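You operate a simulated robot arm through the tools that you are given. There is no shell and no other tool. Be economical: measure what you need, move in short steps, check, and stop when the job is done.

You are at the controls of a simulated robot arm. One attempt, no reset.

JOB
Spin the yellow and the purple glue tube for 5 seconds.
Fine: one tube in each well, hood shut, dial at 5, press the green button once; wait till the green lamp is out; leave the other tubes.

Only the result counts: the job must be done as asked and must still hold three seconds after the hand-in. Knocking over, shifting, dropping, spilling or breaking anything else fails it.

ROBOT AND FRAMES
A 6-joint arm with a two-finger parallel gripper, fixed in place. Base frame: the origin is at the foot of the arm, x ahead of it, y to its left, z up; the work surface is at about z = 760. Readings come in mm, rad, newtons and seconds.
With the tool pointing down near the work surface it reaches from about 260 to 680 mm from the base axis. Its first joint turns from -1.152 to 1.152 rad. Payload 2.9 kg.
Tool frame: the origin (TCP) lies between the finger pads and is the grasp point; the fingertips stand 30 mm ahead of it; z points along the fingers, y is the line along which they close. The gripper opens to 110 mm. The fingers are 20 mm wide and 10 mm thick; the gripper's body (48 by 112 mm) begins 55 mm behind the TCP.
Orientation is told as [roll, pitch, yaw] about the base's x, y, z axes, in that order, counted from this pose: with the fingers straight down and closing along the base's y, the tool's x points along the base's -x, its y along +y and its z along -z.

CONTROLS
- The arm moves only by the tool nudge_tool. Its arguments are lists of equal length, an entry for each row: "dp": the shift along the tool's x, y, z in units of 200 mm (1.0 is 200 mm), a list of three; "rotation": the turn, a rotation vector about the tool's x, y, z in units of 45 degrees (1.0 is 45 degrees), a list of three; "claw": the finger opening in m, from 0 to 0.11. In form: {"dp": [[x, y, z], ...], "rotation": [[rx, ry, rz], ...], "claw": [claw, ...]}. A call has 1 to 12 rows; each row is the pose to reach, as a shift and turn from the pose commanded when the call began, along the tool's axes at that moment. A call with a number of a shift or a turn outside -1 to 1 is refused whole. Each row takes 0.2 s and may step no farther than 50 mm and 0.15 rad from the row before; otherwise, or with a gripper value out of range, the whole call is refused. Where a pose cannot be reached the arm comes as near as it can. A force on the tool above 70 N (or 10 N above the force at the start of the call, whichever is more), or a blocked arm, ends the call early, and 0.2 s more pass. Each finger travels about 108 mm/s and halts on what it meets, pressing with about 33 N; the grip force reading is that of the motor and also rises with nothing between the fingers. The clock runs only during rows and for 0.2 s after the last one: add rows that repeat a pose to give the fingers time. It gives the time, the measured TCP pose, the force on the tool (base axes), the opening and the grip force at its end, in the units of the frame above (readings bear some noise), with the torque about the TCP (base axes, N m) and any sound that the robot's microphone picked up, and new pictures: "show" is both (left out), scene, wrist or none.
- Cameras (640 x 400 px; columns grow to the right, rows downward): "scene" is fixed at [71.6, 416.2, 1381.4]; the picture's right is [-0.89, -0.45, 0.00], its down [-0.26, 0.51, -0.82] and it looks along [0.37, -0.74, -0.57] (base axes); focal length 354 px, centre (320, 200). "wrist" rides on the gripper at [72, 17, -103] in the tool frame; the picture's right is [-0.23, 0.97, 0.00], its down [-0.76, -0.18, -0.62] and it looks along [-0.61, -0.14, 0.78] (tool axes); focal length 222 px, centre (320, 200). There is no depth. A picture from a camera that has moved, and an enlarged one, comes with that camera's place and axes in the base frame and with its lens. The place of the scene camera against the robot may be out by one fixed shift of up to 18 mm in any direction.
- zoom(camera, box): a new picture of the part [left, top, right, bottom] of that camera's present view, enlarged. No time passes.
- hand_in(): hands the job in; it is judged then, once.

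Go step by step. Nothing tells you positions but the pictures and the camera data: compare them with the known pose of the tool, close in by small moves and look again before you grip or let go. The budget is 120 turns and 200 pictures, counting those below and the enlarged ones. Unless the task says otherwise, let go and move clear before handing in, and close with one line.

The tools are called by a JSON object that holds its "api" and its "payload". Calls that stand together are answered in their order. nudge_tool: Moves the arm, as the interface text tells. Its arguments: {"type":"object","properties":{"dp":{"type":"array","items":{"type":"array","items":{"type":"number"}}},"rotation":{"type":"array","items":{"type":"array","items":{"type":"number"}}},"claw":{"type":"array","items":{"type":"number"}},"show":{"type":"string","enum":["both","scene","wrist","none"]}},"required":["dp","rotation","claw"]} The other tools are called the same way: zoom (camera, box) takes an enlarged picture of a part of a camera's view; hand_in () hands the job in.

At the start:

```text
time_s: 0.0
tool_pos: [518.0, -42.6, 1095.3]
ee_rot: [-0.001, -0.001, 0.0]
ft_force: [0.8, 0.1, -0.2]
moment: [0.01, 0.03, -0.02]
grip_width: 109.9
finger_force: 0.2
```

scene: 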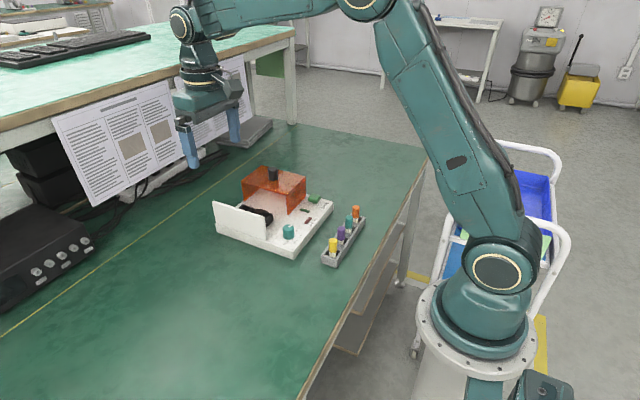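
wrist: 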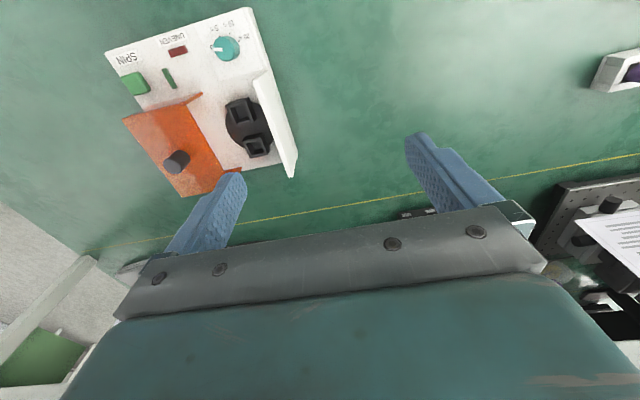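

I see the spinner (white base, orange sliding/hinged hood, black rotor with two wells, teal dial, green button) and a rack with four tubes. I'll zoom in for details.

{"api": "zoom", "payload": {"camera": "scene", "box": [200, 150, 380, 275]}}

{"api": "zoom", "payload": {"camera": "wrist", "box": [90, 0, 310, 210]}}

```text
3.20 times, centred on (290, 212) of scene
camera zoom: at [71.6, 416.2, 1381.4], right [-0.89, -0.45, 0.0], down [-0.26, 0.51, -0.82], along [0.37, -0.74, -0.57], focal length 1133 px, centre (416, 160)
```

zoom: 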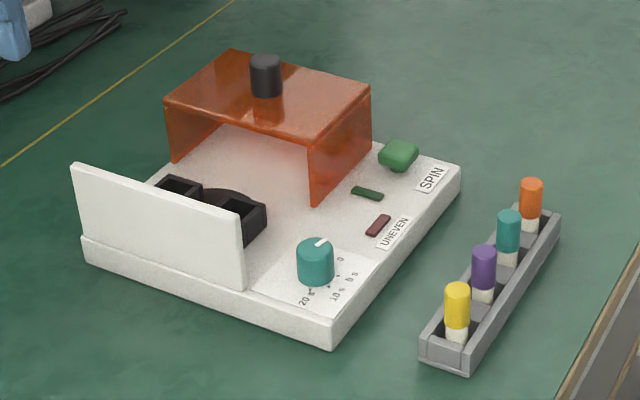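

```text
1.90 times, centred on (200, 105) of wrist
camera zoom: at [445.7, -25.2, 1198.7], right [0.23, 0.97, 0.0], down [0.76, -0.18, 0.62], along [0.61, -0.14, -0.78], focal length 423 px, centre (549, 381)
```

zoom: 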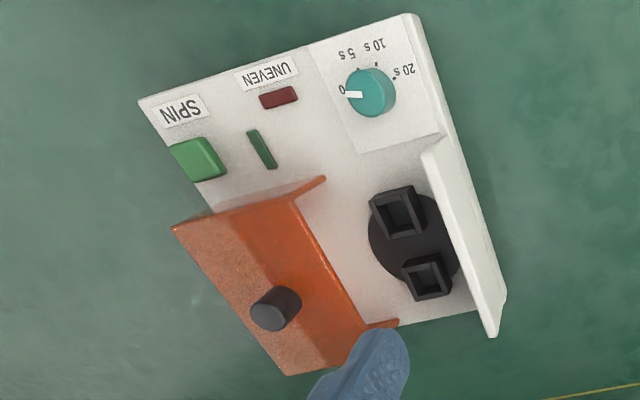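

The hood slides along the base, starting on the button side, and must be pulled over the rotor to the white wall. I'll move back to see the rack with the wrist camera.

{"api": "nudge_tool", "payload": {"dp": [[0.15, -0.13, 0.04], [0.3, -0.26, 0.08], [0.45, -0.39, 0.12], [0.6, -0.52, 0.15], [0.75, -0.65, 0.19], [0.89, -0.787, 0.226], [0.89, -0.787, 0.226]], "rotation": [[0, 0, 0], [0, 0, 0], [0, 0, 0], [0, 0, 0], [0, 0, 0], [0, 0, 0], [0, 0, 0]], "claw": [0.11, 0.11, 0.11, 0.11, 0.11, 0.11, 0.11]}}

```text
time_s: 1.6
tool_pos: [339.7, -200.7, 1047.0]
ee_rot: [-0.002, 0.001, 0.0]
ft_force: [0.3, 0.4, 0.4]
moment: [0.01, 0.02, -0.01]
grip_width: 110.2
finger_force: 0.1
camera wrist: at [267.4, -184.3, 1150.8], right [0.23, 0.97, 0.0], down [0.76, -0.18, 0.62], along [0.61, -0.14, -0.78], focal length 222 px, centre (320, 200)
```

scene: 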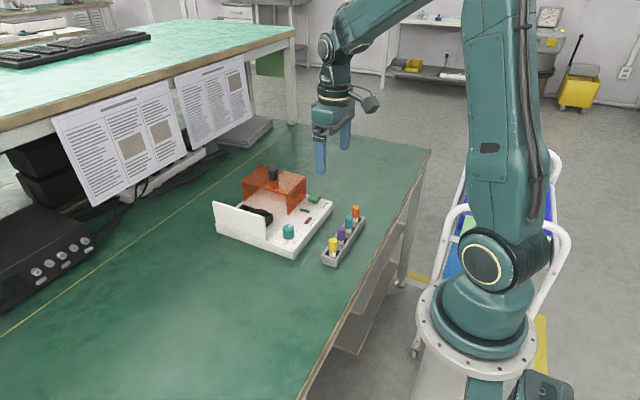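
wrist: 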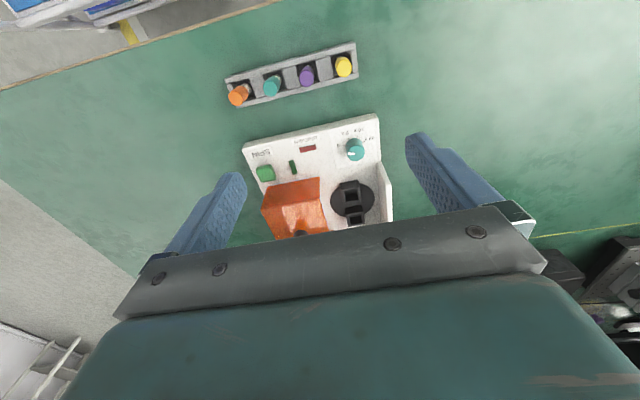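

{"api": "zoom", "payload": {"camera": "wrist", "box": [215, 30, 375, 130]}}

{"api": "zoom", "payload": {"camera": "wrist", "box": [230, 105, 410, 240]}}

```text
4.00 times, centred on (295, 80) of wrist
camera zoom: at [267.4, -184.3, 1150.8], right [0.23, 0.97, 0.0], down [0.76, -0.18, 0.62], along [0.61, -0.14, -0.78], focal length 888 px, centre (420, 680)
```

zoom: 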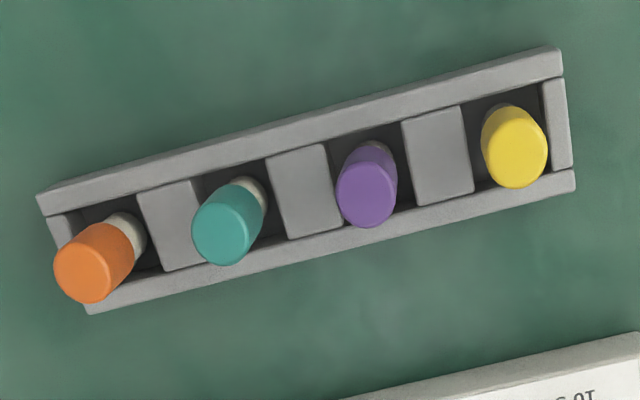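

```text
2.96 times, centred on (320, 172) of wrist
camera zoom: at [267.4, -184.3, 1150.8], right [0.23, 0.97, 0.0], down [0.76, -0.18, 0.62], along [0.61, -0.14, -0.78], focal length 658 px, centre (320, 282)
```

zoom: 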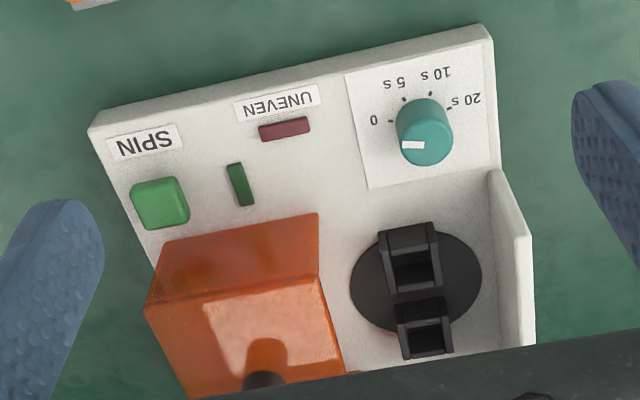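

Tubes are at pitch about 50 mm along y: yellow about (321,-163), purple about (320,-213), tops about z 830. Next I'll look closely at the rotor.

{"api": "nudge_tool", "payload": {"dp": [[-0.17, 0.02, 0.09], [-0.34, 0.04, 0.18], [-0.51, 0.06, 0.27], [-0.68, 0.08, 0.36], [-0.85, 0.1, 0.45], [-1.0, 0.1, 0.535], [-1.0, 0.1, 0.535]], "rotation": [[0, 0, 0], [0, 0, 0], [0, 0, 0], [0, 0, 0], [0, 0, 0], [0, 0, 0], [0, 0, 0]], "claw": [0.11, 0.11, 0.11, 0.11, 0.11, 0.11, 0.11], "show": "wrist"}}

{"api": "zoom", "payload": {"camera": "scene", "box": [200, 180, 300, 250]}}

```text
time_s: 3.2
tool_pos: [541.6, -182.6, 940.3]
ee_rot: [-0.001, 0.0, 0.0]
ft_force: [-1.3, 1.1, 0.3]
moment: [-0.02, -0.02, 0.02]
grip_width: 109.8
finger_force: 0.0
camera wrist: at [467.7, -164.6, 1043.9], right [0.23, 0.97, 0.0], down [0.76, -0.18, 0.62], along [0.61, -0.14, -0.78], focal length 222 px, centre (320, 200)
```

wrist: 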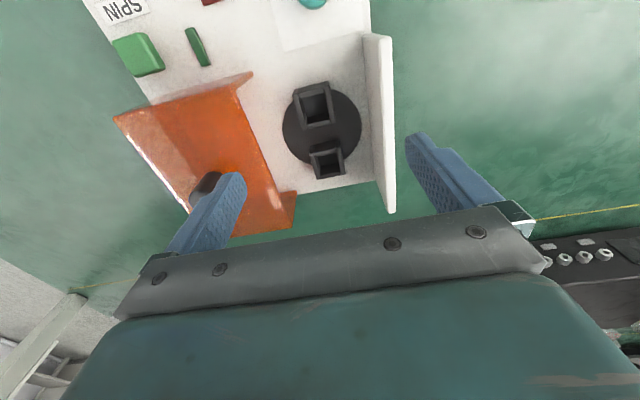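

```text
5.71 times, centred on (250, 215) of scene
camera zoom: at [71.7, 416.2, 1381.4], right [-0.89, -0.45, 0.0], down [-0.26, 0.51, -0.82], along [0.37, -0.74, -0.57], focal length 2023 px, centre (720, 114)
```

zoom: 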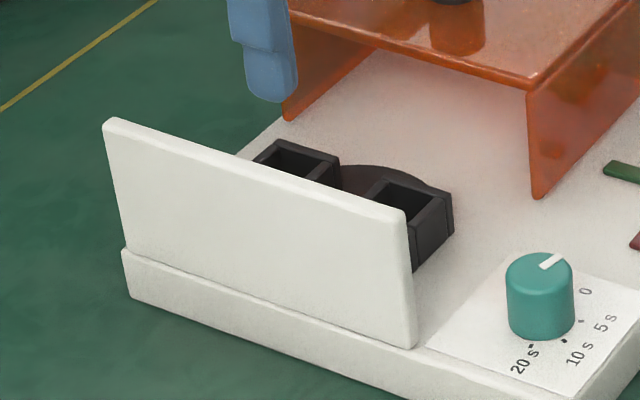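

{"api": "zoom", "payload": {"camera": "wrist", "box": [250, 60, 410, 200]}}

{"api": "zoom", "payload": {"camera": "wrist", "box": [90, 0, 410, 240]}}

```text
2.86 times, centred on (330, 130) of wrist
camera zoom: at [467.7, -164.6, 1043.9], right [0.23, 0.97, 0.0], down [0.76, -0.18, 0.62], along [0.61, -0.14, -0.78], focal length 635 px, centre (291, 400)
```

zoom: 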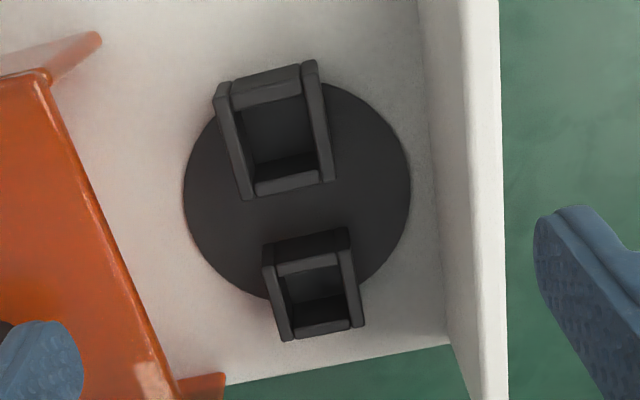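

```text
1.67 times, centred on (250, 120) of wrist
camera zoom: at [467.7, -164.6, 1043.9], right [0.23, 0.97, 0.0], down [0.76, -0.18, 0.62], along [0.61, -0.14, -0.78], focal length 370 px, centre (437, 333)
```

zoom: 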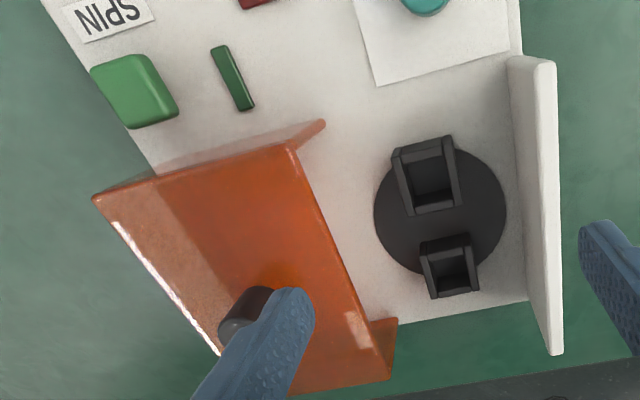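

Wells are at about (533,-183) and (595,-183), rim about z 815. I'm moving above the yellow tube with a narrower opening.

{"api": "nudge_tool", "payload": {"dp": [[0.2, 0.02, 0], [0.4, 0.04, 0], [0.6, 0.06, 0], [0.8, 0.08, 0], [1.0, 0.1, 0.1], [1.0, 0.1, 0.15]], "rotation": [[0, 0, 0], [0, 0, 0], [0, 0, 0], [0, 0, 0], [0, 0, 0], [0, 0, 0]], "claw": [0.11, 0.09, 0.07, 0.06, 0.046, 0.046], "show": "wrist"}}

```text
time_s: 4.6
tool_pos: [336.4, -159.9, 914.4]
ee_rot: [0.001, 0.0, 0.0]
ft_force: [0.0, 0.6, 0.2]
moment: [-0.01, 0.01, -0.01]
grip_width: 46.2
finger_force: 0.1
camera wrist: at [263.8, -144.0, 1017.3], right [0.23, 0.97, 0.0], down [0.76, -0.18, 0.62], along [0.61, -0.14, -0.78], focal length 222 px, centre (320, 200)
```

wrist: 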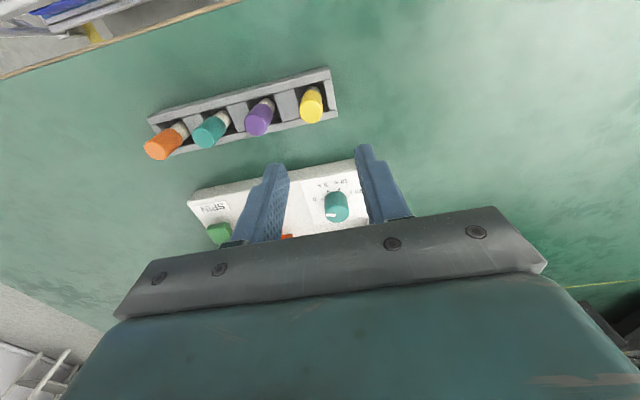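

{"api": "zoom", "payload": {"camera": "wrist", "box": [230, 60, 350, 140]}}

```text
5.00 times, centred on (290, 100) of wrist
camera zoom: at [263.8, -144.0, 1017.3], right [0.23, 0.97, 0.0], down [0.76, -0.18, 0.62], along [0.61, -0.14, -0.78], focal length 1111 px, centre (470, 700)
```

zoom: 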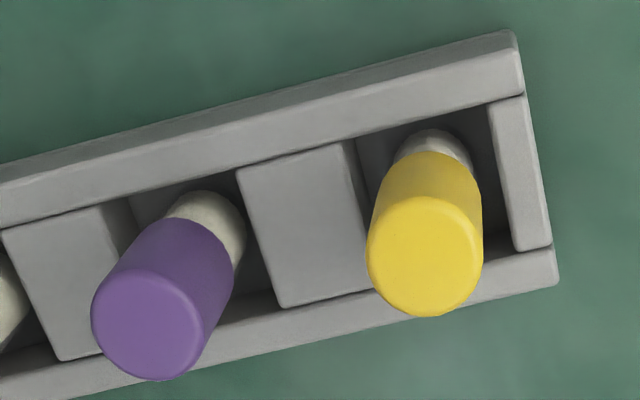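

Yellow is at about (323,-162.5), purple about (322.5,-212.3), cap tops about z 826, rack top about 790. I'm lowering just above yellow to check alignment.

{"api": "nudge_tool", "payload": {"dp": [[0.085, -0.0125, 0.1], [0.085, -0.0125, 0.2155], [0.085, -0.0125, 0.2155]], "rotation": [[0, 0, 0], [0, 0, 0], [0, 0, 0]], "claw": [0.044, 0.044, 0.044], "show": "wrist"}}

{"api": "zoom", "payload": {"camera": "wrist", "box": [230, 80, 410, 220]}}

{"api": "zoom", "payload": {"camera": "scene", "box": [290, 170, 390, 270]}}

```text
time_s: 5.4
tool_pos: [320.5, -164.0, 869.7]
ee_rot: [0.0, 0.0, -0.001]
ft_force: [0.6, 0.0, 0.5]
moment: [0.01, -0.02, -0.01]
grip_width: 43.8
finger_force: 0.0
camera wrist: at [248.1, -146.7, 973.6], right [0.23, 0.97, 0.0], down [0.76, -0.18, 0.62], along [0.61, -0.14, -0.78], focal length 222 px, centre (320, 200)
```

wrist: 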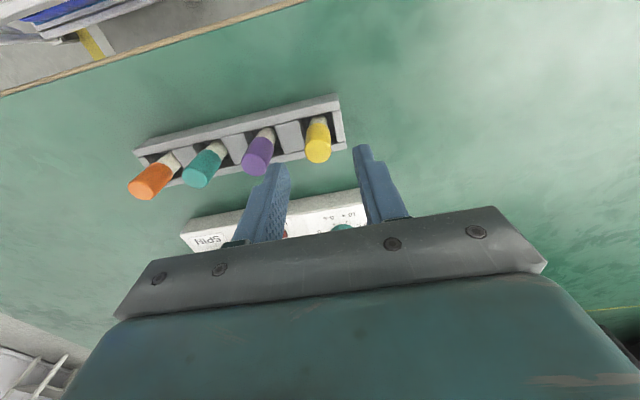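

```text
2.86 times, centred on (320, 150) of wrist
camera zoom: at [248.1, -146.7, 973.6], right [0.23, 0.97, 0.0], down [0.76, -0.18, 0.62], along [0.61, -0.14, -0.78], focal length 635 px, centre (320, 343)
```

zoom: 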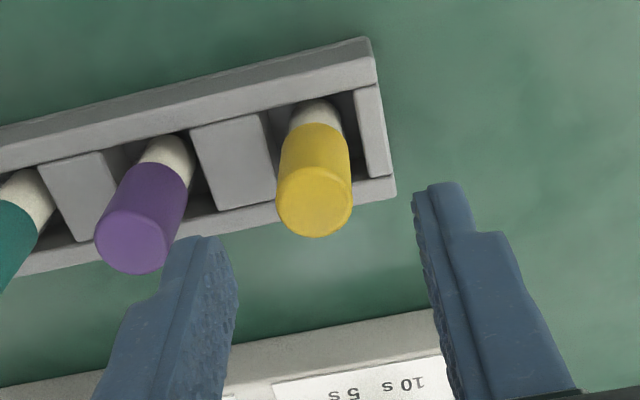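

```text
4.00 times, centred on (340, 220) of scene
camera zoom: at [71.6, 416.2, 1381.4], right [-0.89, -0.45, 0.0], down [-0.26, 0.51, -0.82], along [0.37, -0.74, -0.57], focal length 1416 px, centre (240, 120)
```

zoom: 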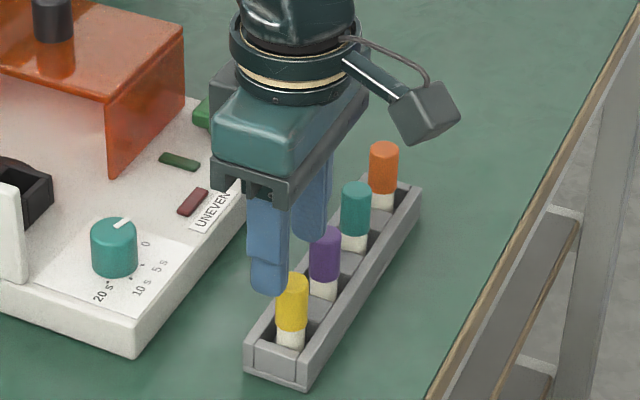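

Alignment is good within about 1–2 mm. I'm lowering and gripping the yellow cap.

{"api": "nudge_tool", "payload": {"dp": [[0, 0, 0.1], [0, 0, 0.19], [0, 0, 0.19], [0, 0, 0.19], [0, 0, 0.19], [0, 0, 0.19]], "rotation": [[0, 0, 0], [0, 0, 0], [0, 0, 0], [0, 0, 0], [0, 0, 0], [0, 0, 0]], "claw": [0.044, 0.044, 0.044, 0.01, 0.01, 0.01]}}

{"api": "zoom", "payload": {"camera": "scene", "box": [290, 170, 390, 270]}}

```text
time_s: 6.8
tool_pos: [321.2, -161.4, 831.9]
ee_rot: [0.0, 0.0, 0.002]
ft_force: [0.0, -0.1, 0.7]
moment: [0.01, -0.01, -0.04]
grip_width: 18.3
finger_force: 33.5
camera wrist: at [247.9, -145.2, 935.5], right [0.23, 0.97, 0.0], down [0.76, -0.18, 0.62], along [0.61, -0.14, -0.78], focal length 222 px, centre (320, 200)
```

scene: 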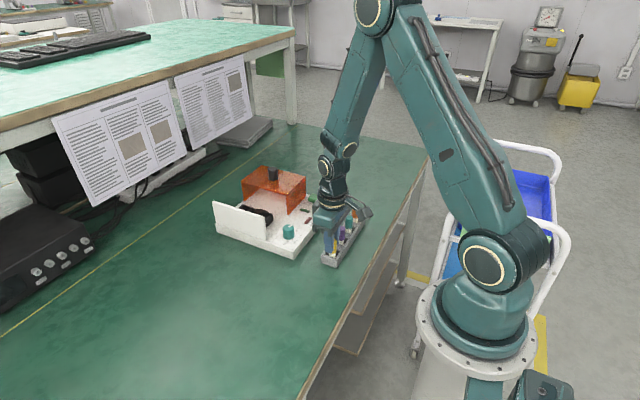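
wrist: 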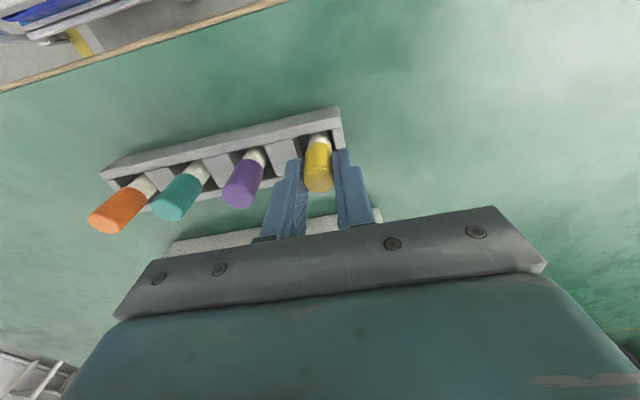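

```text
4.00 times, centred on (340, 220) of scene
camera zoom: at [71.6, 416.2, 1381.4], right [-0.89, -0.45, 0.0], down [-0.26, 0.51, -0.82], along [0.37, -0.74, -0.57], focal length 1416 px, centre (240, 120)
```

zoom: 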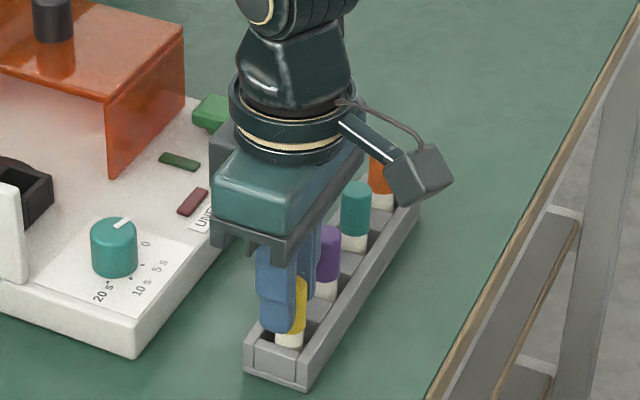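

Yellow is gripped (18.3 mm). I'm lifting it.

{"api": "nudge_tool", "payload": {"dp": [[0, 0, -0.1], [0, 0, -0.25], [0, 0, -0.4], [0, 0, -0.55], [0, 0, -0.55]], "rotation": [[0, 0, 0], [0, 0, 0], [0, 0, 0], [0, 0, 0], [0, 0, 0]], "claw": [0.01, 0.01, 0.01, 0.01, 0.01]}}

{"api": "zoom", "payload": {"camera": "scene", "box": [290, 120, 410, 270]}}

{"api": "zoom", "payload": {"camera": "wrist", "box": [270, 100, 390, 220]}}

```text
time_s: 8.0
tool_pos: [323.4, -160.4, 942.4]
ee_rot: [0.0, -0.001, 0.001]
ft_force: [-0.7, 0.5, -0.8]
moment: [0.01, 0.03, -0.03]
grip_width: 18.4
finger_force: 33.4
camera wrist: at [250.5, -144.0, 1046.5], right [0.23, 0.97, 0.0], down [0.76, -0.18, 0.62], along [0.61, -0.14, -0.78], focal length 222 px, centre (320, 200)
```

scene: 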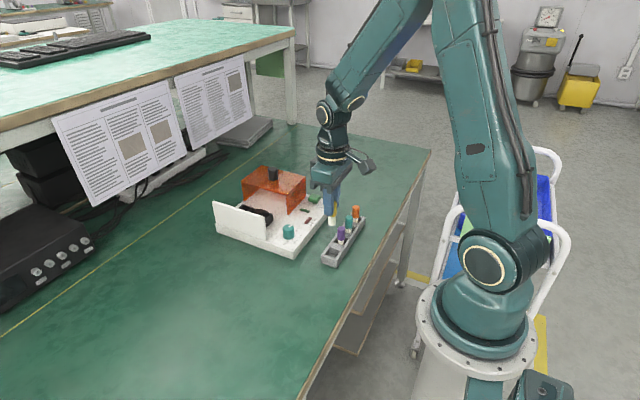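
wrist: 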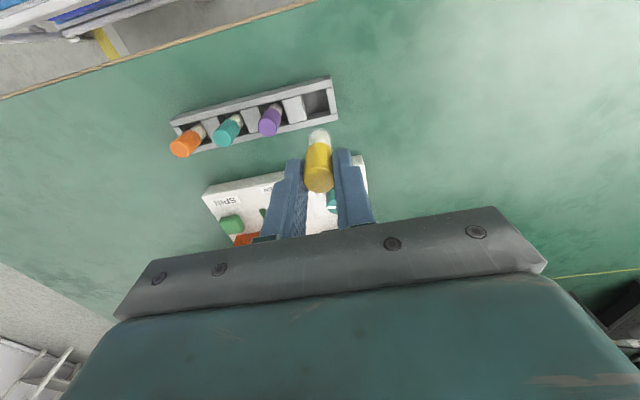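

```text
2.67 times, centred on (350, 195) of scene
camera zoom: at [71.6, 416.2, 1381.4], right [-0.89, -0.45, 0.0], down [-0.26, 0.51, -0.82], along [0.37, -0.74, -0.57], focal length 944 px, centre (240, 213)
```

zoom: 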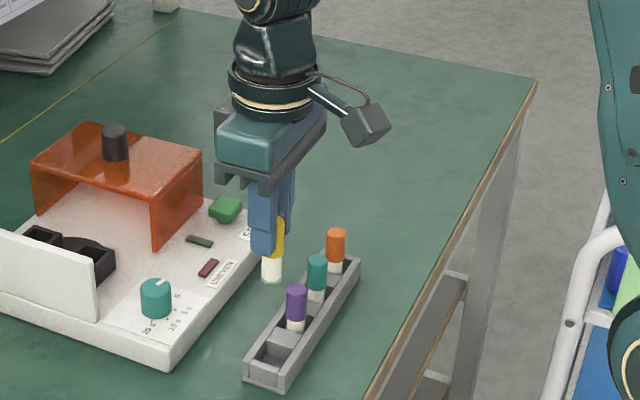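

```text
3.33 times, centred on (330, 160) of wrist
camera zoom: at [250.5, -144.0, 1046.5], right [0.23, 0.97, 0.0], down [0.76, -0.18, 0.62], along [0.61, -0.14, -0.78], focal length 740 px, centre (287, 333)
```

zoom: 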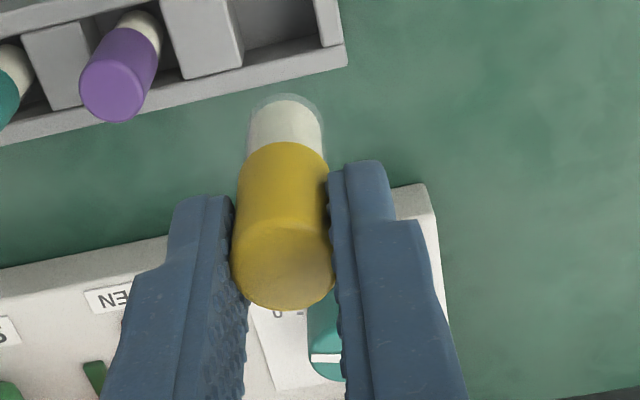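

Yellow is held and its tip is visible. I'm carrying it towards the rotor at height.

{"api": "nudge_tool", "payload": {"dp": [[-0.2, -0.02, 0], [-0.4, -0.04, 0], [-0.6, -0.06, 0], [-0.8, -0.08, 0], [-1.0, -0.0975, 0], [-1.0, -0.0975, 0]], "rotation": [[0, 0, 0], [0, 0, 0], [0, 0, 0], [0, 0, 0], [0, 0, 0], [0, 0, 0]], "claw": [0.01, 0.01, 0.01, 0.01, 0.01, 0.01], "show": "wrist"}}

{"api": "zoom", "payload": {"camera": "wrist", "box": [250, 60, 410, 210]}}

{"api": "zoom", "payload": {"camera": "scene", "box": [200, 130, 340, 260]}}

```text
time_s: 9.4
tool_pos: [526.8, -179.3, 943.6]
ee_rot: [0.0, -0.002, 0.0]
ft_force: [0.7, -0.7, 0.3]
moment: [0.02, 0.03, -0.01]
grip_width: 18.4
finger_force: 32.4
camera wrist: at [454.1, -162.6, 1047.2], right [0.23, 0.97, 0.0], down [0.76, -0.18, 0.62], along [0.61, -0.14, -0.78], focal length 222 px, centre (320, 200)
```

wrist: 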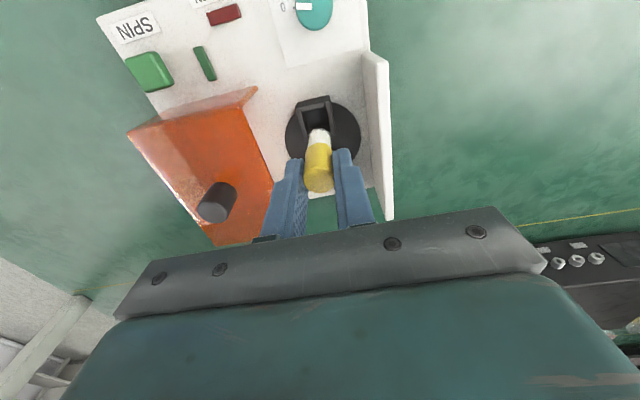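

```text
2.67 times, centred on (330, 135) of wrist
camera zoom: at [454.1, -162.6, 1047.2], right [0.23, 0.97, 0.0], down [0.76, -0.18, 0.62], along [0.61, -0.14, -0.78], focal length 592 px, centre (293, 373)
```

zoom: 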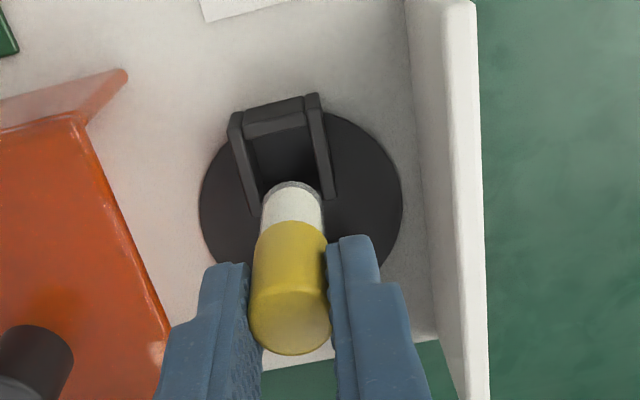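

```text
3.08 times, centred on (270, 195) of scene
camera zoom: at [71.7, 416.2, 1381.4], right [-0.89, -0.45, 0.0], down [-0.26, 0.51, -0.82], along [0.37, -0.74, -0.57], focal length 1089 px, centre (474, 215)
```

zoom: 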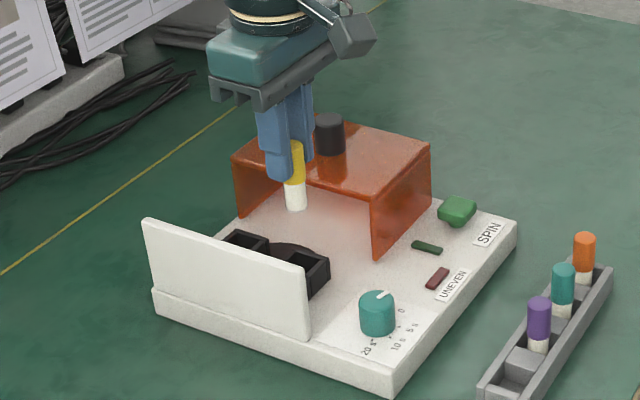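

Combining views, the wells are centred near (535,-183) and (599,-183), rim about z 815. I'm moving over the far well and lowering until the tube tip is just above the rim.

{"api": "nudge_tool", "payload": {"dp": [[-0.2, -0.0075, 0], [-0.385, -0.0075, 0], [-0.385, -0.0075, 0.12], [-0.385, -0.0075, 0.22], [-0.385, -0.0075, 0.22]], "rotation": [[0, 0, 0], [0, 0, 0], [0, 0, 0], [0, 0, 0], [0, 0, 0]], "claw": [0.01, 0.01, 0.01, 0.01, 0.01], "show": "wrist"}}

{"api": "zoom", "payload": {"camera": "wrist", "box": [250, 60, 400, 210]}}

{"api": "zoom", "payload": {"camera": "scene", "box": [210, 160, 310, 250]}}

```text
time_s: 10.6
tool_pos: [603.8, -182.2, 894.3]
ee_rot: [0.0, 0.0, -0.002]
ft_force: [0.2, 0.0, -0.2]
moment: [-0.04, 0.01, -0.03]
grip_width: 18.4
finger_force: 33.1
camera wrist: at [529.6, -164.3, 999.8], right [0.23, 0.97, 0.0], down [0.76, -0.18, 0.62], along [0.61, -0.14, -0.78], focal length 222 px, centre (320, 200)
```

wrist: 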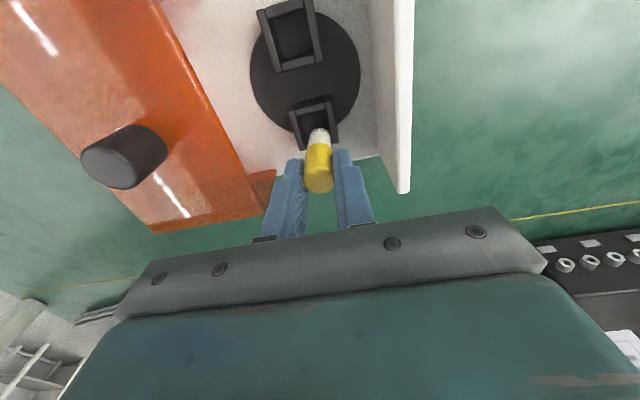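

```text
2.67 times, centred on (325, 135) of wrist
camera zoom: at [529.6, -164.3, 999.8], right [0.23, 0.97, 0.0], down [0.76, -0.18, 0.62], along [0.61, -0.14, -0.78], focal length 592 px, centre (307, 373)
```

zoom: 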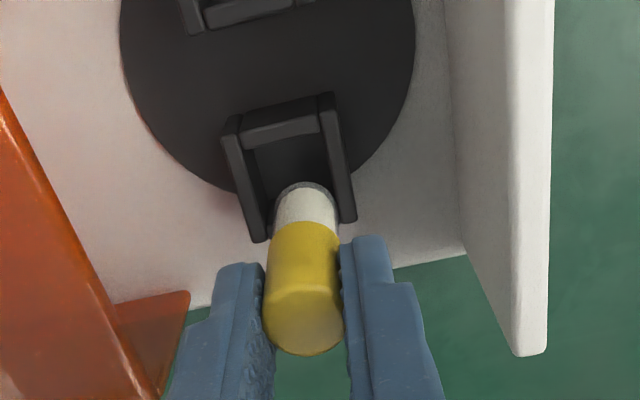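

```text
4.44 times, centred on (260, 205) of scene
camera zoom: at [71.7, 416.2, 1381.4], right [-0.89, -0.45, 0.0], down [-0.26, 0.51, -0.82], along [0.37, -0.74, -0.57], focal length 1573 px, centre (587, 178)
```

zoom: 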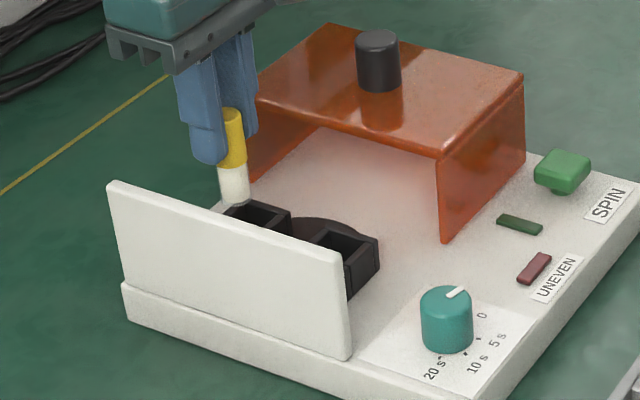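

The tube tip sits about 3 mm too far towards +y relative to the well. I'm correcting and lowering slightly to check.

{"api": "nudge_tool", "payload": {"dp": [[-0.0075, -0.016, 0], [-0.0075, -0.016, 0.035], [-0.0075, -0.016, 0.035]], "rotation": [[0, 0, 0], [0, 0, 0], [0, 0, 0]], "claw": [0.01, 0.01, 0.01], "show": "none"}}

{"api": "zoom", "payload": {"camera": "wrist", "box": [270, 60, 370, 160]}}

{"api": "zoom", "payload": {"camera": "scene", "box": [230, 180, 290, 230]}}

```text
time_s: 11.4
tool_pos: [603.8, -186.1, 888.8]
ee_rot: [0.0, 0.001, 0.002]
ft_force: [0.3, 1.2, -0.1]
moment: [-0.02, 0.03, 0.02]
grip_width: 18.4
finger_force: 33.3
```

```text
4.00 times, centred on (320, 110) of wrist
camera zoom: at [530.8, -168.6, 993.0], right [0.23, 0.97, 0.0], down [0.76, -0.18, 0.62], along [0.61, -0.14, -0.78], focal length 888 px, centre (320, 560)
```

zoom: 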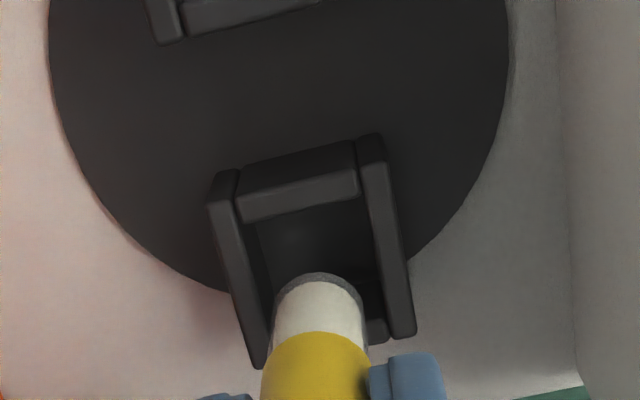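

```text
8.00 times, centred on (260, 205) of scene
camera zoom: at [71.7, 416.2, 1381.4], right [-0.89, -0.45, 0.0], down [-0.26, 0.51, -0.82], along [0.37, -0.74, -0.57], focal length 2832 px, centre (800, 160)
```

zoom: 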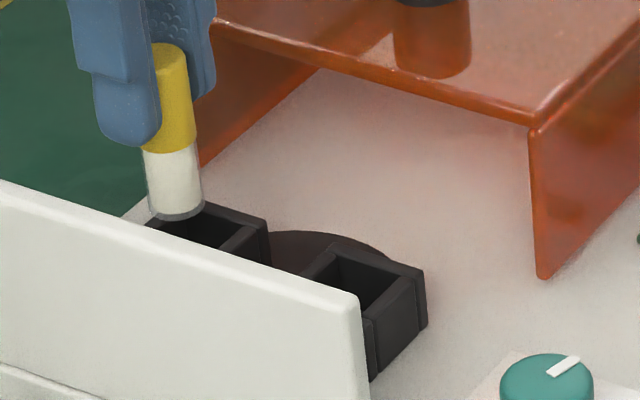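

Y now looks right; both views say the tube should go about 4.5 mm towards the base. I'm correcting and lowering a bit.

{"api": "nudge_tool", "payload": {"dp": [[0.0225, 0, 0], [0.0225, 0, 0.03], [0.0225, 0, 0.03]], "rotation": [[0, 0, 0], [0, 0, 0], [0, 0, 0]], "claw": [0.01, 0.01, 0.01], "show": "none"}}

{"api": "zoom", "payload": {"camera": "wrist", "box": [270, 60, 370, 160]}}

{"api": "zoom", "payload": {"camera": "scene", "box": [230, 180, 290, 230]}}

```text
time_s: 12.2
tool_pos: [599.1, -186.2, 882.6]
ee_rot: [0.0, 0.002, 0.0]
ft_force: [-0.5, -0.6, 0.1]
moment: [-0.01, 0.01, -0.01]
grip_width: 18.3
finger_force: 32.8
```

```text
4.00 times, centred on (320, 110) of wrist
camera zoom: at [525.3, -169.2, 987.3], right [0.23, 0.97, 0.0], down [0.76, -0.18, 0.62], along [0.61, -0.14, -0.78], focal length 888 px, centre (320, 560)
```

zoom: 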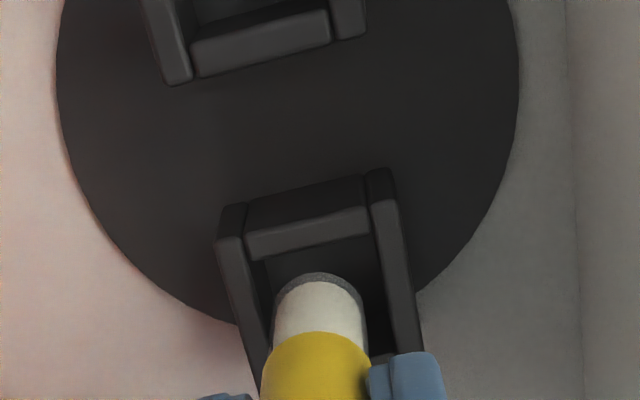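

```text
8.00 times, centred on (260, 205) of scene
camera zoom: at [71.6, 416.2, 1381.4], right [-0.89, -0.45, 0.0], down [-0.26, 0.51, -0.82], along [0.37, -0.74, -0.57], focal length 2832 px, centre (800, 160)
```

zoom: 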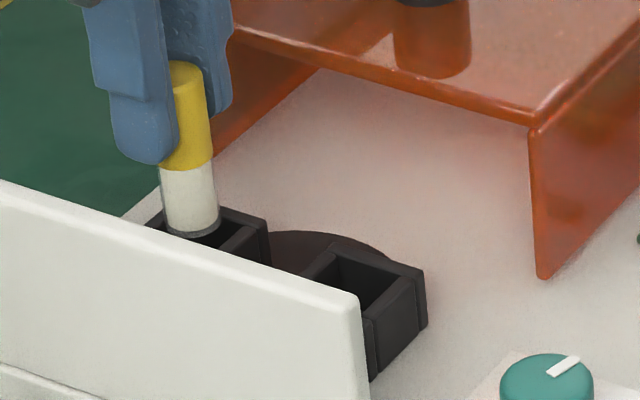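

Nicely aligned; I'm applying a 1 mm y correction and lowering into the well by small steps while watching force.

{"api": "nudge_tool", "payload": {"dp": [[0, 0.005, 0.01], [0, 0.005, 0.03], [0, 0.005, 0.05], [0, 0.005, 0.06], [0, 0.005, 0.06]], "rotation": [[0, 0, 0], [0, 0, 0], [0, 0, 0], [0, 0, 0], [0, 0, 0]], "claw": [0.01, 0.01, 0.01, 0.01, 0.01], "show": "none"}}

{"api": "zoom", "payload": {"camera": "wrist", "box": [270, 70, 390, 200]}}

{"api": "zoom", "payload": {"camera": "scene", "box": [230, 180, 290, 230]}}

```text
time_s: 13.4
tool_pos: [597.1, -184.5, 871.5]
ee_rot: [0.0, 0.001, 0.0]
ft_force: [0.0, 0.6, 0.5]
moment: [0.03, 0.02, 0.01]
grip_width: 18.4
finger_force: 33.0
```

```text
3.08 times, centred on (330, 135) of wrist
camera zoom: at [524.4, -168.7, 975.3], right [0.23, 0.97, 0.0], down [0.76, -0.18, 0.62], along [0.61, -0.14, -0.78], focal length 684 px, centre (289, 400)
```

zoom: 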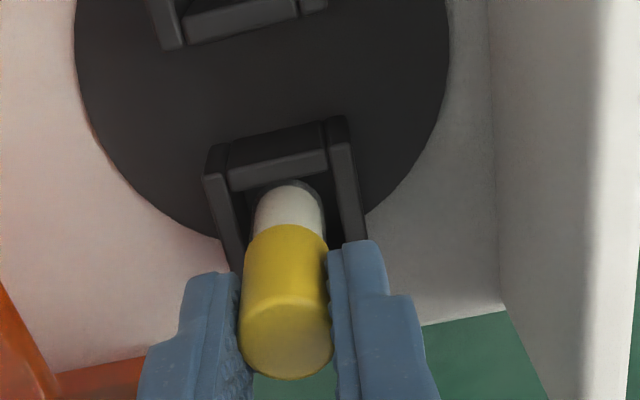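

```text
8.00 times, centred on (260, 205) of scene
camera zoom: at [71.6, 416.2, 1381.4], right [-0.89, -0.45, 0.0], down [-0.26, 0.51, -0.82], along [0.37, -0.74, -0.57], focal length 2832 px, centre (800, 160)
```

zoom: 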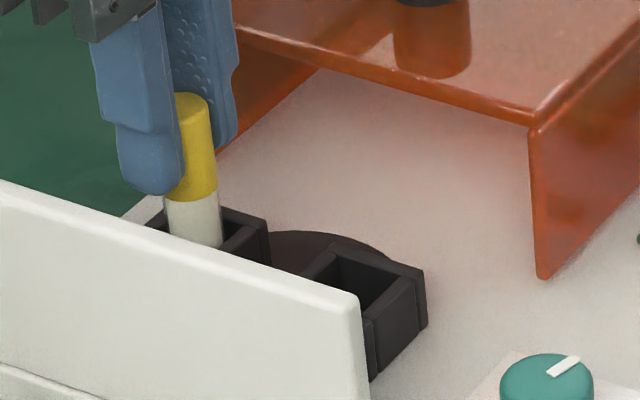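

It's in with no contact force. Continuing down.

{"api": "nudge_tool", "payload": {"dp": [[0, 0, 0.02], [0, 0, 0.04], [0, 0, 0.05], [0, 0, 0.05]], "rotation": [[0, 0, 0], [0, 0, 0], [0, 0, 0], [0, 0, 0]], "claw": [0.01, 0.01, 0.01, 0.01], "show": "none"}}

{"api": "zoom", "payload": {"camera": "scene", "box": [230, 180, 290, 230]}}

```text
time_s: 14.4
tool_pos: [598.1, -184.4, 861.6]
ee_rot: [-0.001, 0.002, 0.0]
ft_force: [-0.5, 0.4, -0.5]
moment: [0.0, -0.02, 0.0]
grip_width: 18.5
finger_force: 33.0
```

```text
8.00 times, centred on (260, 205) of scene
camera zoom: at [71.6, 416.2, 1381.4], right [-0.89, -0.45, 0.0], down [-0.26, 0.51, -0.82], along [0.37, -0.74, -0.57], focal length 2832 px, centre (800, 160)
```

zoom: 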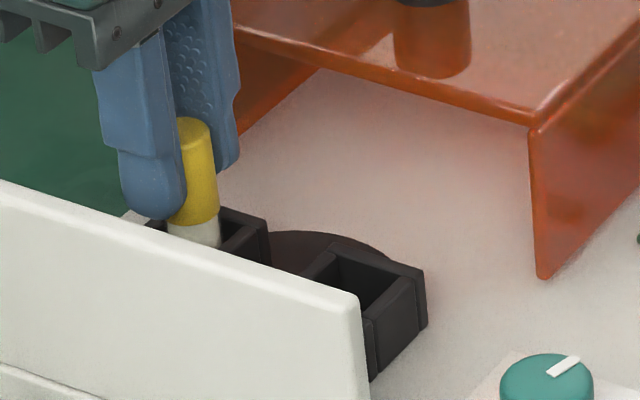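

{"api": "nudge_tool", "payload": {"dp": [[0, 0, 0.015], [0, 0, 0.03], [0, 0, 0.03]], "rotation": [[0, 0, 0], [0, 0, 0], [0, 0, 0]], "claw": [0.01, 0.01, 0.01], "show": "none"}}

{"api": "zoom", "payload": {"camera": "scene", "box": [230, 180, 290, 230]}}

{"api": "zoom", "payload": {"camera": "wrist", "box": [270, 70, 390, 200]}}

```text
time_s: 15.2
tool_pos: [597.3, -185.1, 856.2]
ee_rot: [0.0, 0.0, -0.002]
ft_force: [-0.5, 0.0, 0.1]
moment: [-0.01, -0.02, 0.02]
grip_width: 18.5
finger_force: 32.9
```

```text
8.00 times, centred on (260, 205) of scene
camera zoom: at [71.6, 416.2, 1381.4], right [-0.89, -0.45, 0.0], down [-0.26, 0.51, -0.82], along [0.37, -0.74, -0.57], focal length 2832 px, centre (800, 160)
```

zoom: 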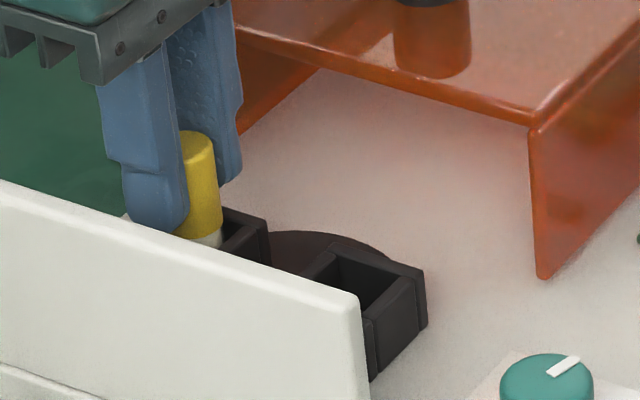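

```text
3.08 times, centred on (330, 135) of wrist
camera zoom: at [524.4, -168.3, 960.0], right [0.23, 0.97, 0.0], down [0.76, -0.18, 0.62], along [0.61, -0.14, -0.78], focal length 684 px, centre (289, 400)
```

zoom: 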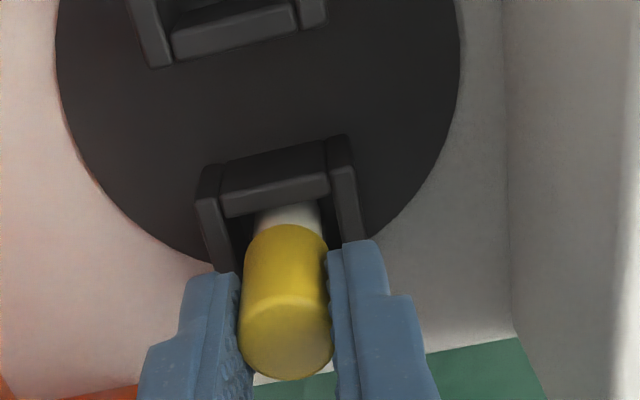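

{"api": "nudge_tool", "payload": {"dp": [[0, 0, 0.01], [0, 0, 0.02], [0, 0, 0.02]], "rotation": [[0, 0, 0], [0, 0, 0], [0, 0, 0]], "claw": [0.01, 0.01, 0.01], "show": "none"}}

{"api": "zoom", "payload": {"camera": "scene", "box": [230, 180, 290, 230]}}

{"api": "zoom", "payload": {"camera": "wrist", "box": [270, 70, 390, 200]}}

```text
time_s: 16.0
tool_pos: [598.8, -184.8, 855.2]
ee_rot: [-0.002, -0.004, 0.0]
ft_force: [-4.4, 1.0, 23.8]
moment: [0.04, 0.34, 0.0]
grip_width: 18.6
finger_force: 32.9
```

```text
8.00 times, centred on (260, 205) of scene
camera zoom: at [71.1, 416.4, 1381.3], right [-0.89, -0.45, 0.0], down [-0.25, 0.51, -0.82], along [0.37, -0.74, -0.57], focal length 2832 px, centre (800, 160)
```

zoom: 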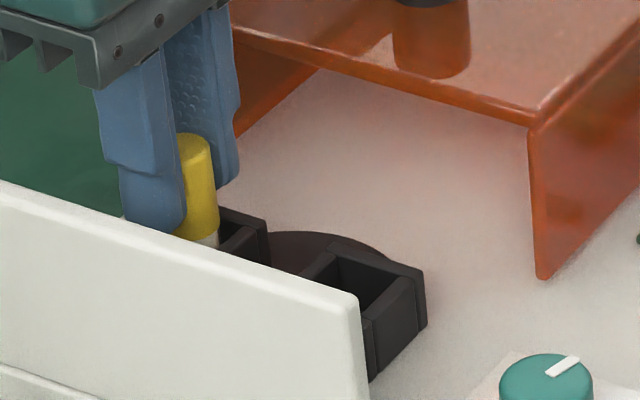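

```text
3.08 times, centred on (330, 135) of wrist
camera zoom: at [524.8, -167.7, 958.5], right [0.23, 0.97, 0.0], down [0.76, -0.18, 0.63], along [0.61, -0.14, -0.78], focal length 684 px, centre (289, 400)
```

zoom: 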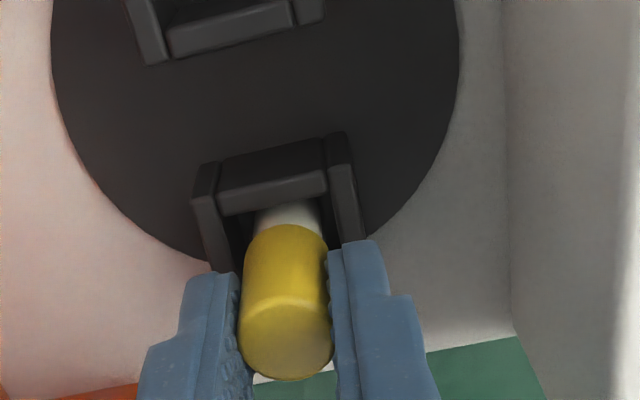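

Seated on the floor (24 N). I'm easing up 2 mm and releasing gently.

{"api": "nudge_tool", "payload": {"dp": [[0, 0, -0.01], [0, 0, -0.01], [0, 0, -0.01], [0, 0, -0.01], [0, 0, -0.01]], "rotation": [[0, 0, 0], [0, 0, 0], [0, 0, 0], [0, 0, 0], [0, 0, 0]], "claw": [0.01, 0.018, 0.024, 0.036, 0.036], "show": "wrist"}}

{"api": "zoom", "payload": {"camera": "wrist", "box": [250, 70, 390, 210]}}

```text
time_s: 17.2
tool_pos: [595.6, -184.9, 854.0]
ee_rot: [-0.001, 0.003, 0.0]
ft_force: [0.7, -0.6, -0.1]
moment: [0.01, -0.01, -0.01]
grip_width: 35.9
finger_force: 0.1
camera wrist: at [523.7, -167.9, 958.3], right [0.23, 0.97, 0.0], down [0.76, -0.18, 0.62], along [0.61, -0.14, -0.78], focal length 222 px, centre (320, 200)
```

wrist: 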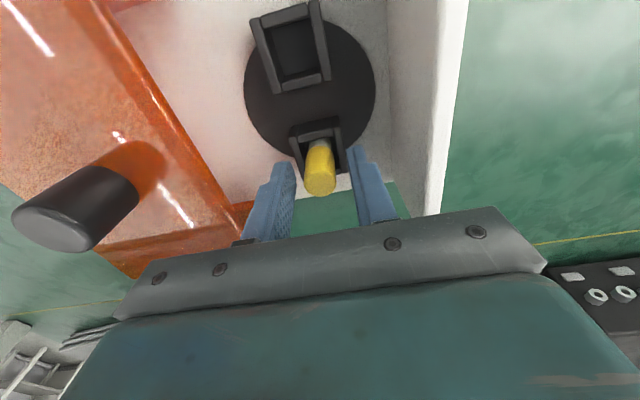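

```text
2.86 times, centred on (320, 140) of wrist
camera zoom: at [523.7, -167.9, 958.3], right [0.23, 0.97, 0.0], down [0.76, -0.18, 0.62], along [0.61, -0.14, -0.78], focal length 635 px, centre (320, 371)
```

zoom: 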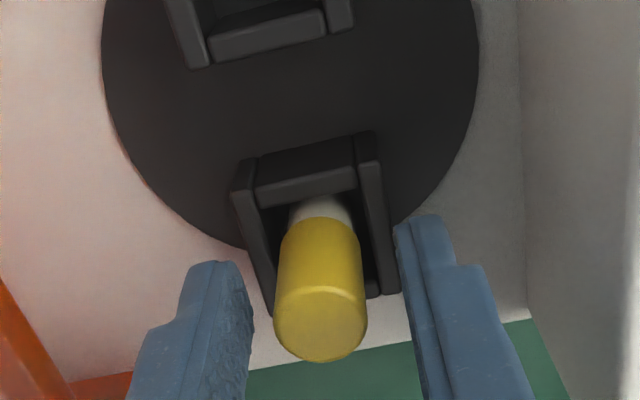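

Yellow is standing in the far well. I'm raising and returning towards the purple tube.

{"api": "nudge_tool", "payload": {"dp": [[0, 0, -0.15], [0, 0, -0.3], [0, 0, -0.45], [0.2, 0, -0.45], [0.4, 0, -0.45], [0.6, 0, -0.45], [0.8, -0.03, -0.45], [1.0, -0.06, -0.45], [1.0, -0.06, -0.45]], "rotation": [[0, 0, 0], [0, 0, 0], [0, 0, 0], [0, 0, 0], [0, 0, 0], [0, 0, 0], [0, 0, 0], [0, 0, 0], [0, 0, 0]], "claw": [0.036, 0.036, 0.036, 0.036, 0.044, 0.044, 0.044, 0.044, 0.044]}}

{"api": "zoom", "payload": {"camera": "scene", "box": [210, 160, 310, 250]}}

```text
time_s: 19.2
tool_pos: [398.8, -194.7, 946.3]
ee_rot: [0.0, 0.0, 0.0]
ft_force: [0.0, 1.2, -0.3]
moment: [-0.01, 0.0, -0.03]
grip_width: 44.1
finger_force: 0.1
camera wrist: at [324.9, -178.3, 1049.4], right [0.23, 0.97, 0.0], down [0.76, -0.18, 0.62], along [0.61, -0.14, -0.78], focal length 222 px, centre (320, 200)
```

scene: 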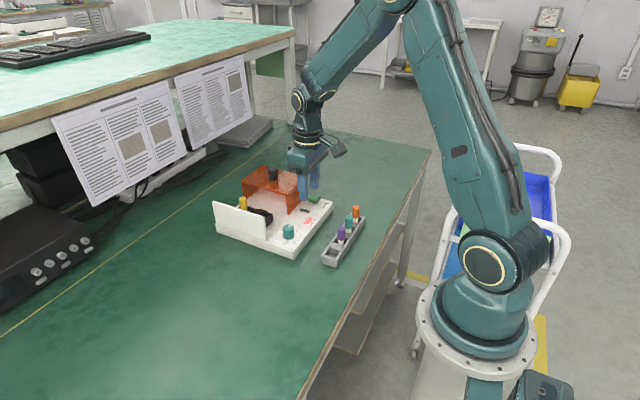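
wrist: 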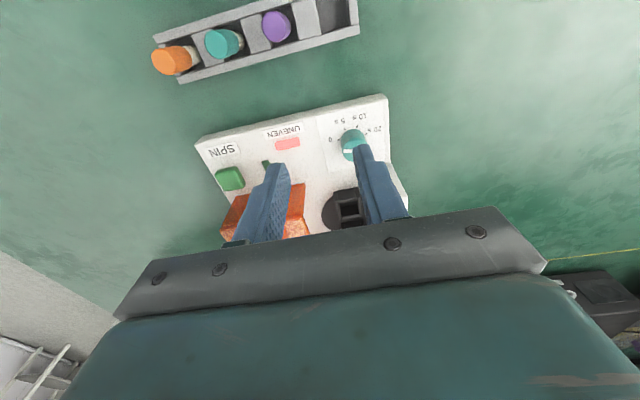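

```text
4.44 times, centred on (260, 205) of scene
camera zoom: at [71.6, 416.2, 1381.4], right [-0.89, -0.45, 0.0], down [-0.26, 0.51, -0.82], along [0.37, -0.74, -0.57], focal length 1573 px, centre (587, 178)
```

zoom: 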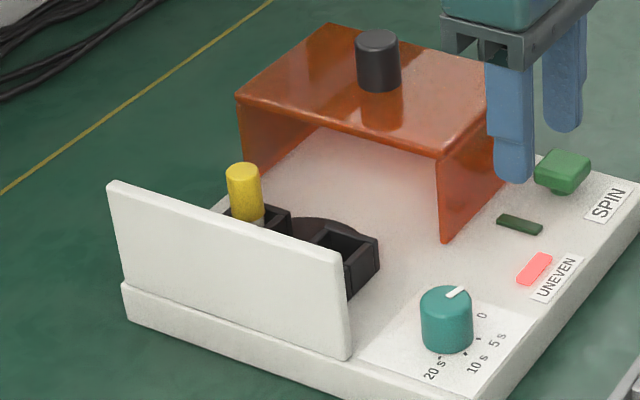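

UNEVEN lamp is lit with a single tube, as expected. I'm going to hover above purple.

{"api": "nudge_tool", "payload": {"dp": [[0.2, -0.04, 0.05], [0.3825, -0.074, 0.1], [0.3825, -0.074, 0.25], [0.3825, -0.074, 0.375], [0.3825, -0.074, 0.375]], "rotation": [[0, 0, 0], [0, 0, 0], [0, 0, 0], [0, 0, 0], [0, 0, 0]], "claw": [0.042, 0.042, 0.042, 0.042, 0.042], "show": "none"}}

{"api": "zoom", "payload": {"camera": "wrist", "box": [230, 80, 410, 220]}}

{"api": "zoom", "payload": {"camera": "scene", "box": [290, 170, 390, 270]}}

```text
time_s: 20.4
tool_pos: [322.0, -212.8, 868.7]
ee_rot: [0.001, 0.0, 0.0]
ft_force: [-0.2, -0.3, 0.3]
moment: [0.0, 0.06, 0.0]
grip_width: 42.1
finger_force: 0.1
```

```text
2.86 times, centred on (320, 150) of wrist
camera zoom: at [248.4, -195.6, 972.2], right [0.23, 0.97, 0.0], down [0.76, -0.18, 0.62], along [0.61, -0.14, -0.78], focal length 635 px, centre (320, 343)
```

zoom: 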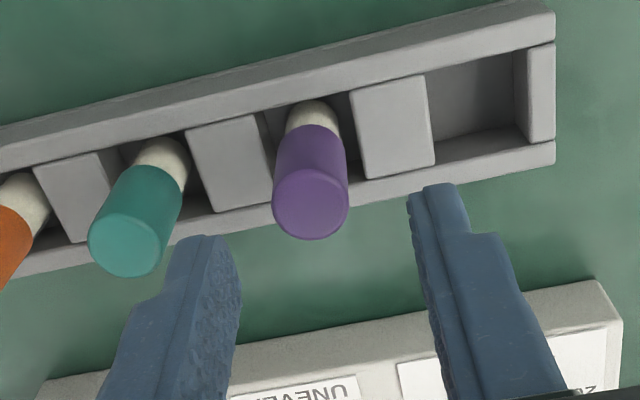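

```text
4.00 times, centred on (340, 220) of scene
camera zoom: at [71.6, 416.2, 1381.4], right [-0.89, -0.45, 0.0], down [-0.26, 0.51, -0.82], along [0.37, -0.74, -0.57], focal length 1416 px, centre (240, 120)
```

zoom: 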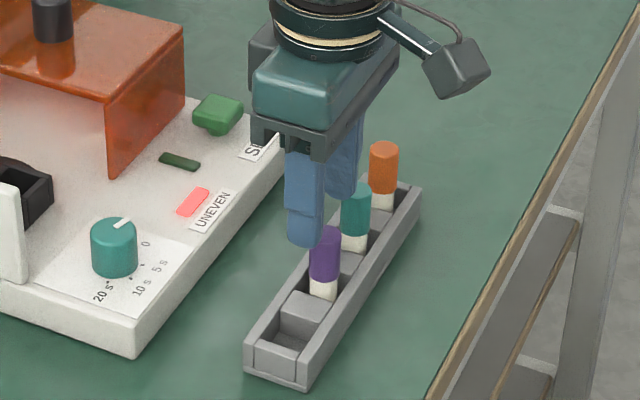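

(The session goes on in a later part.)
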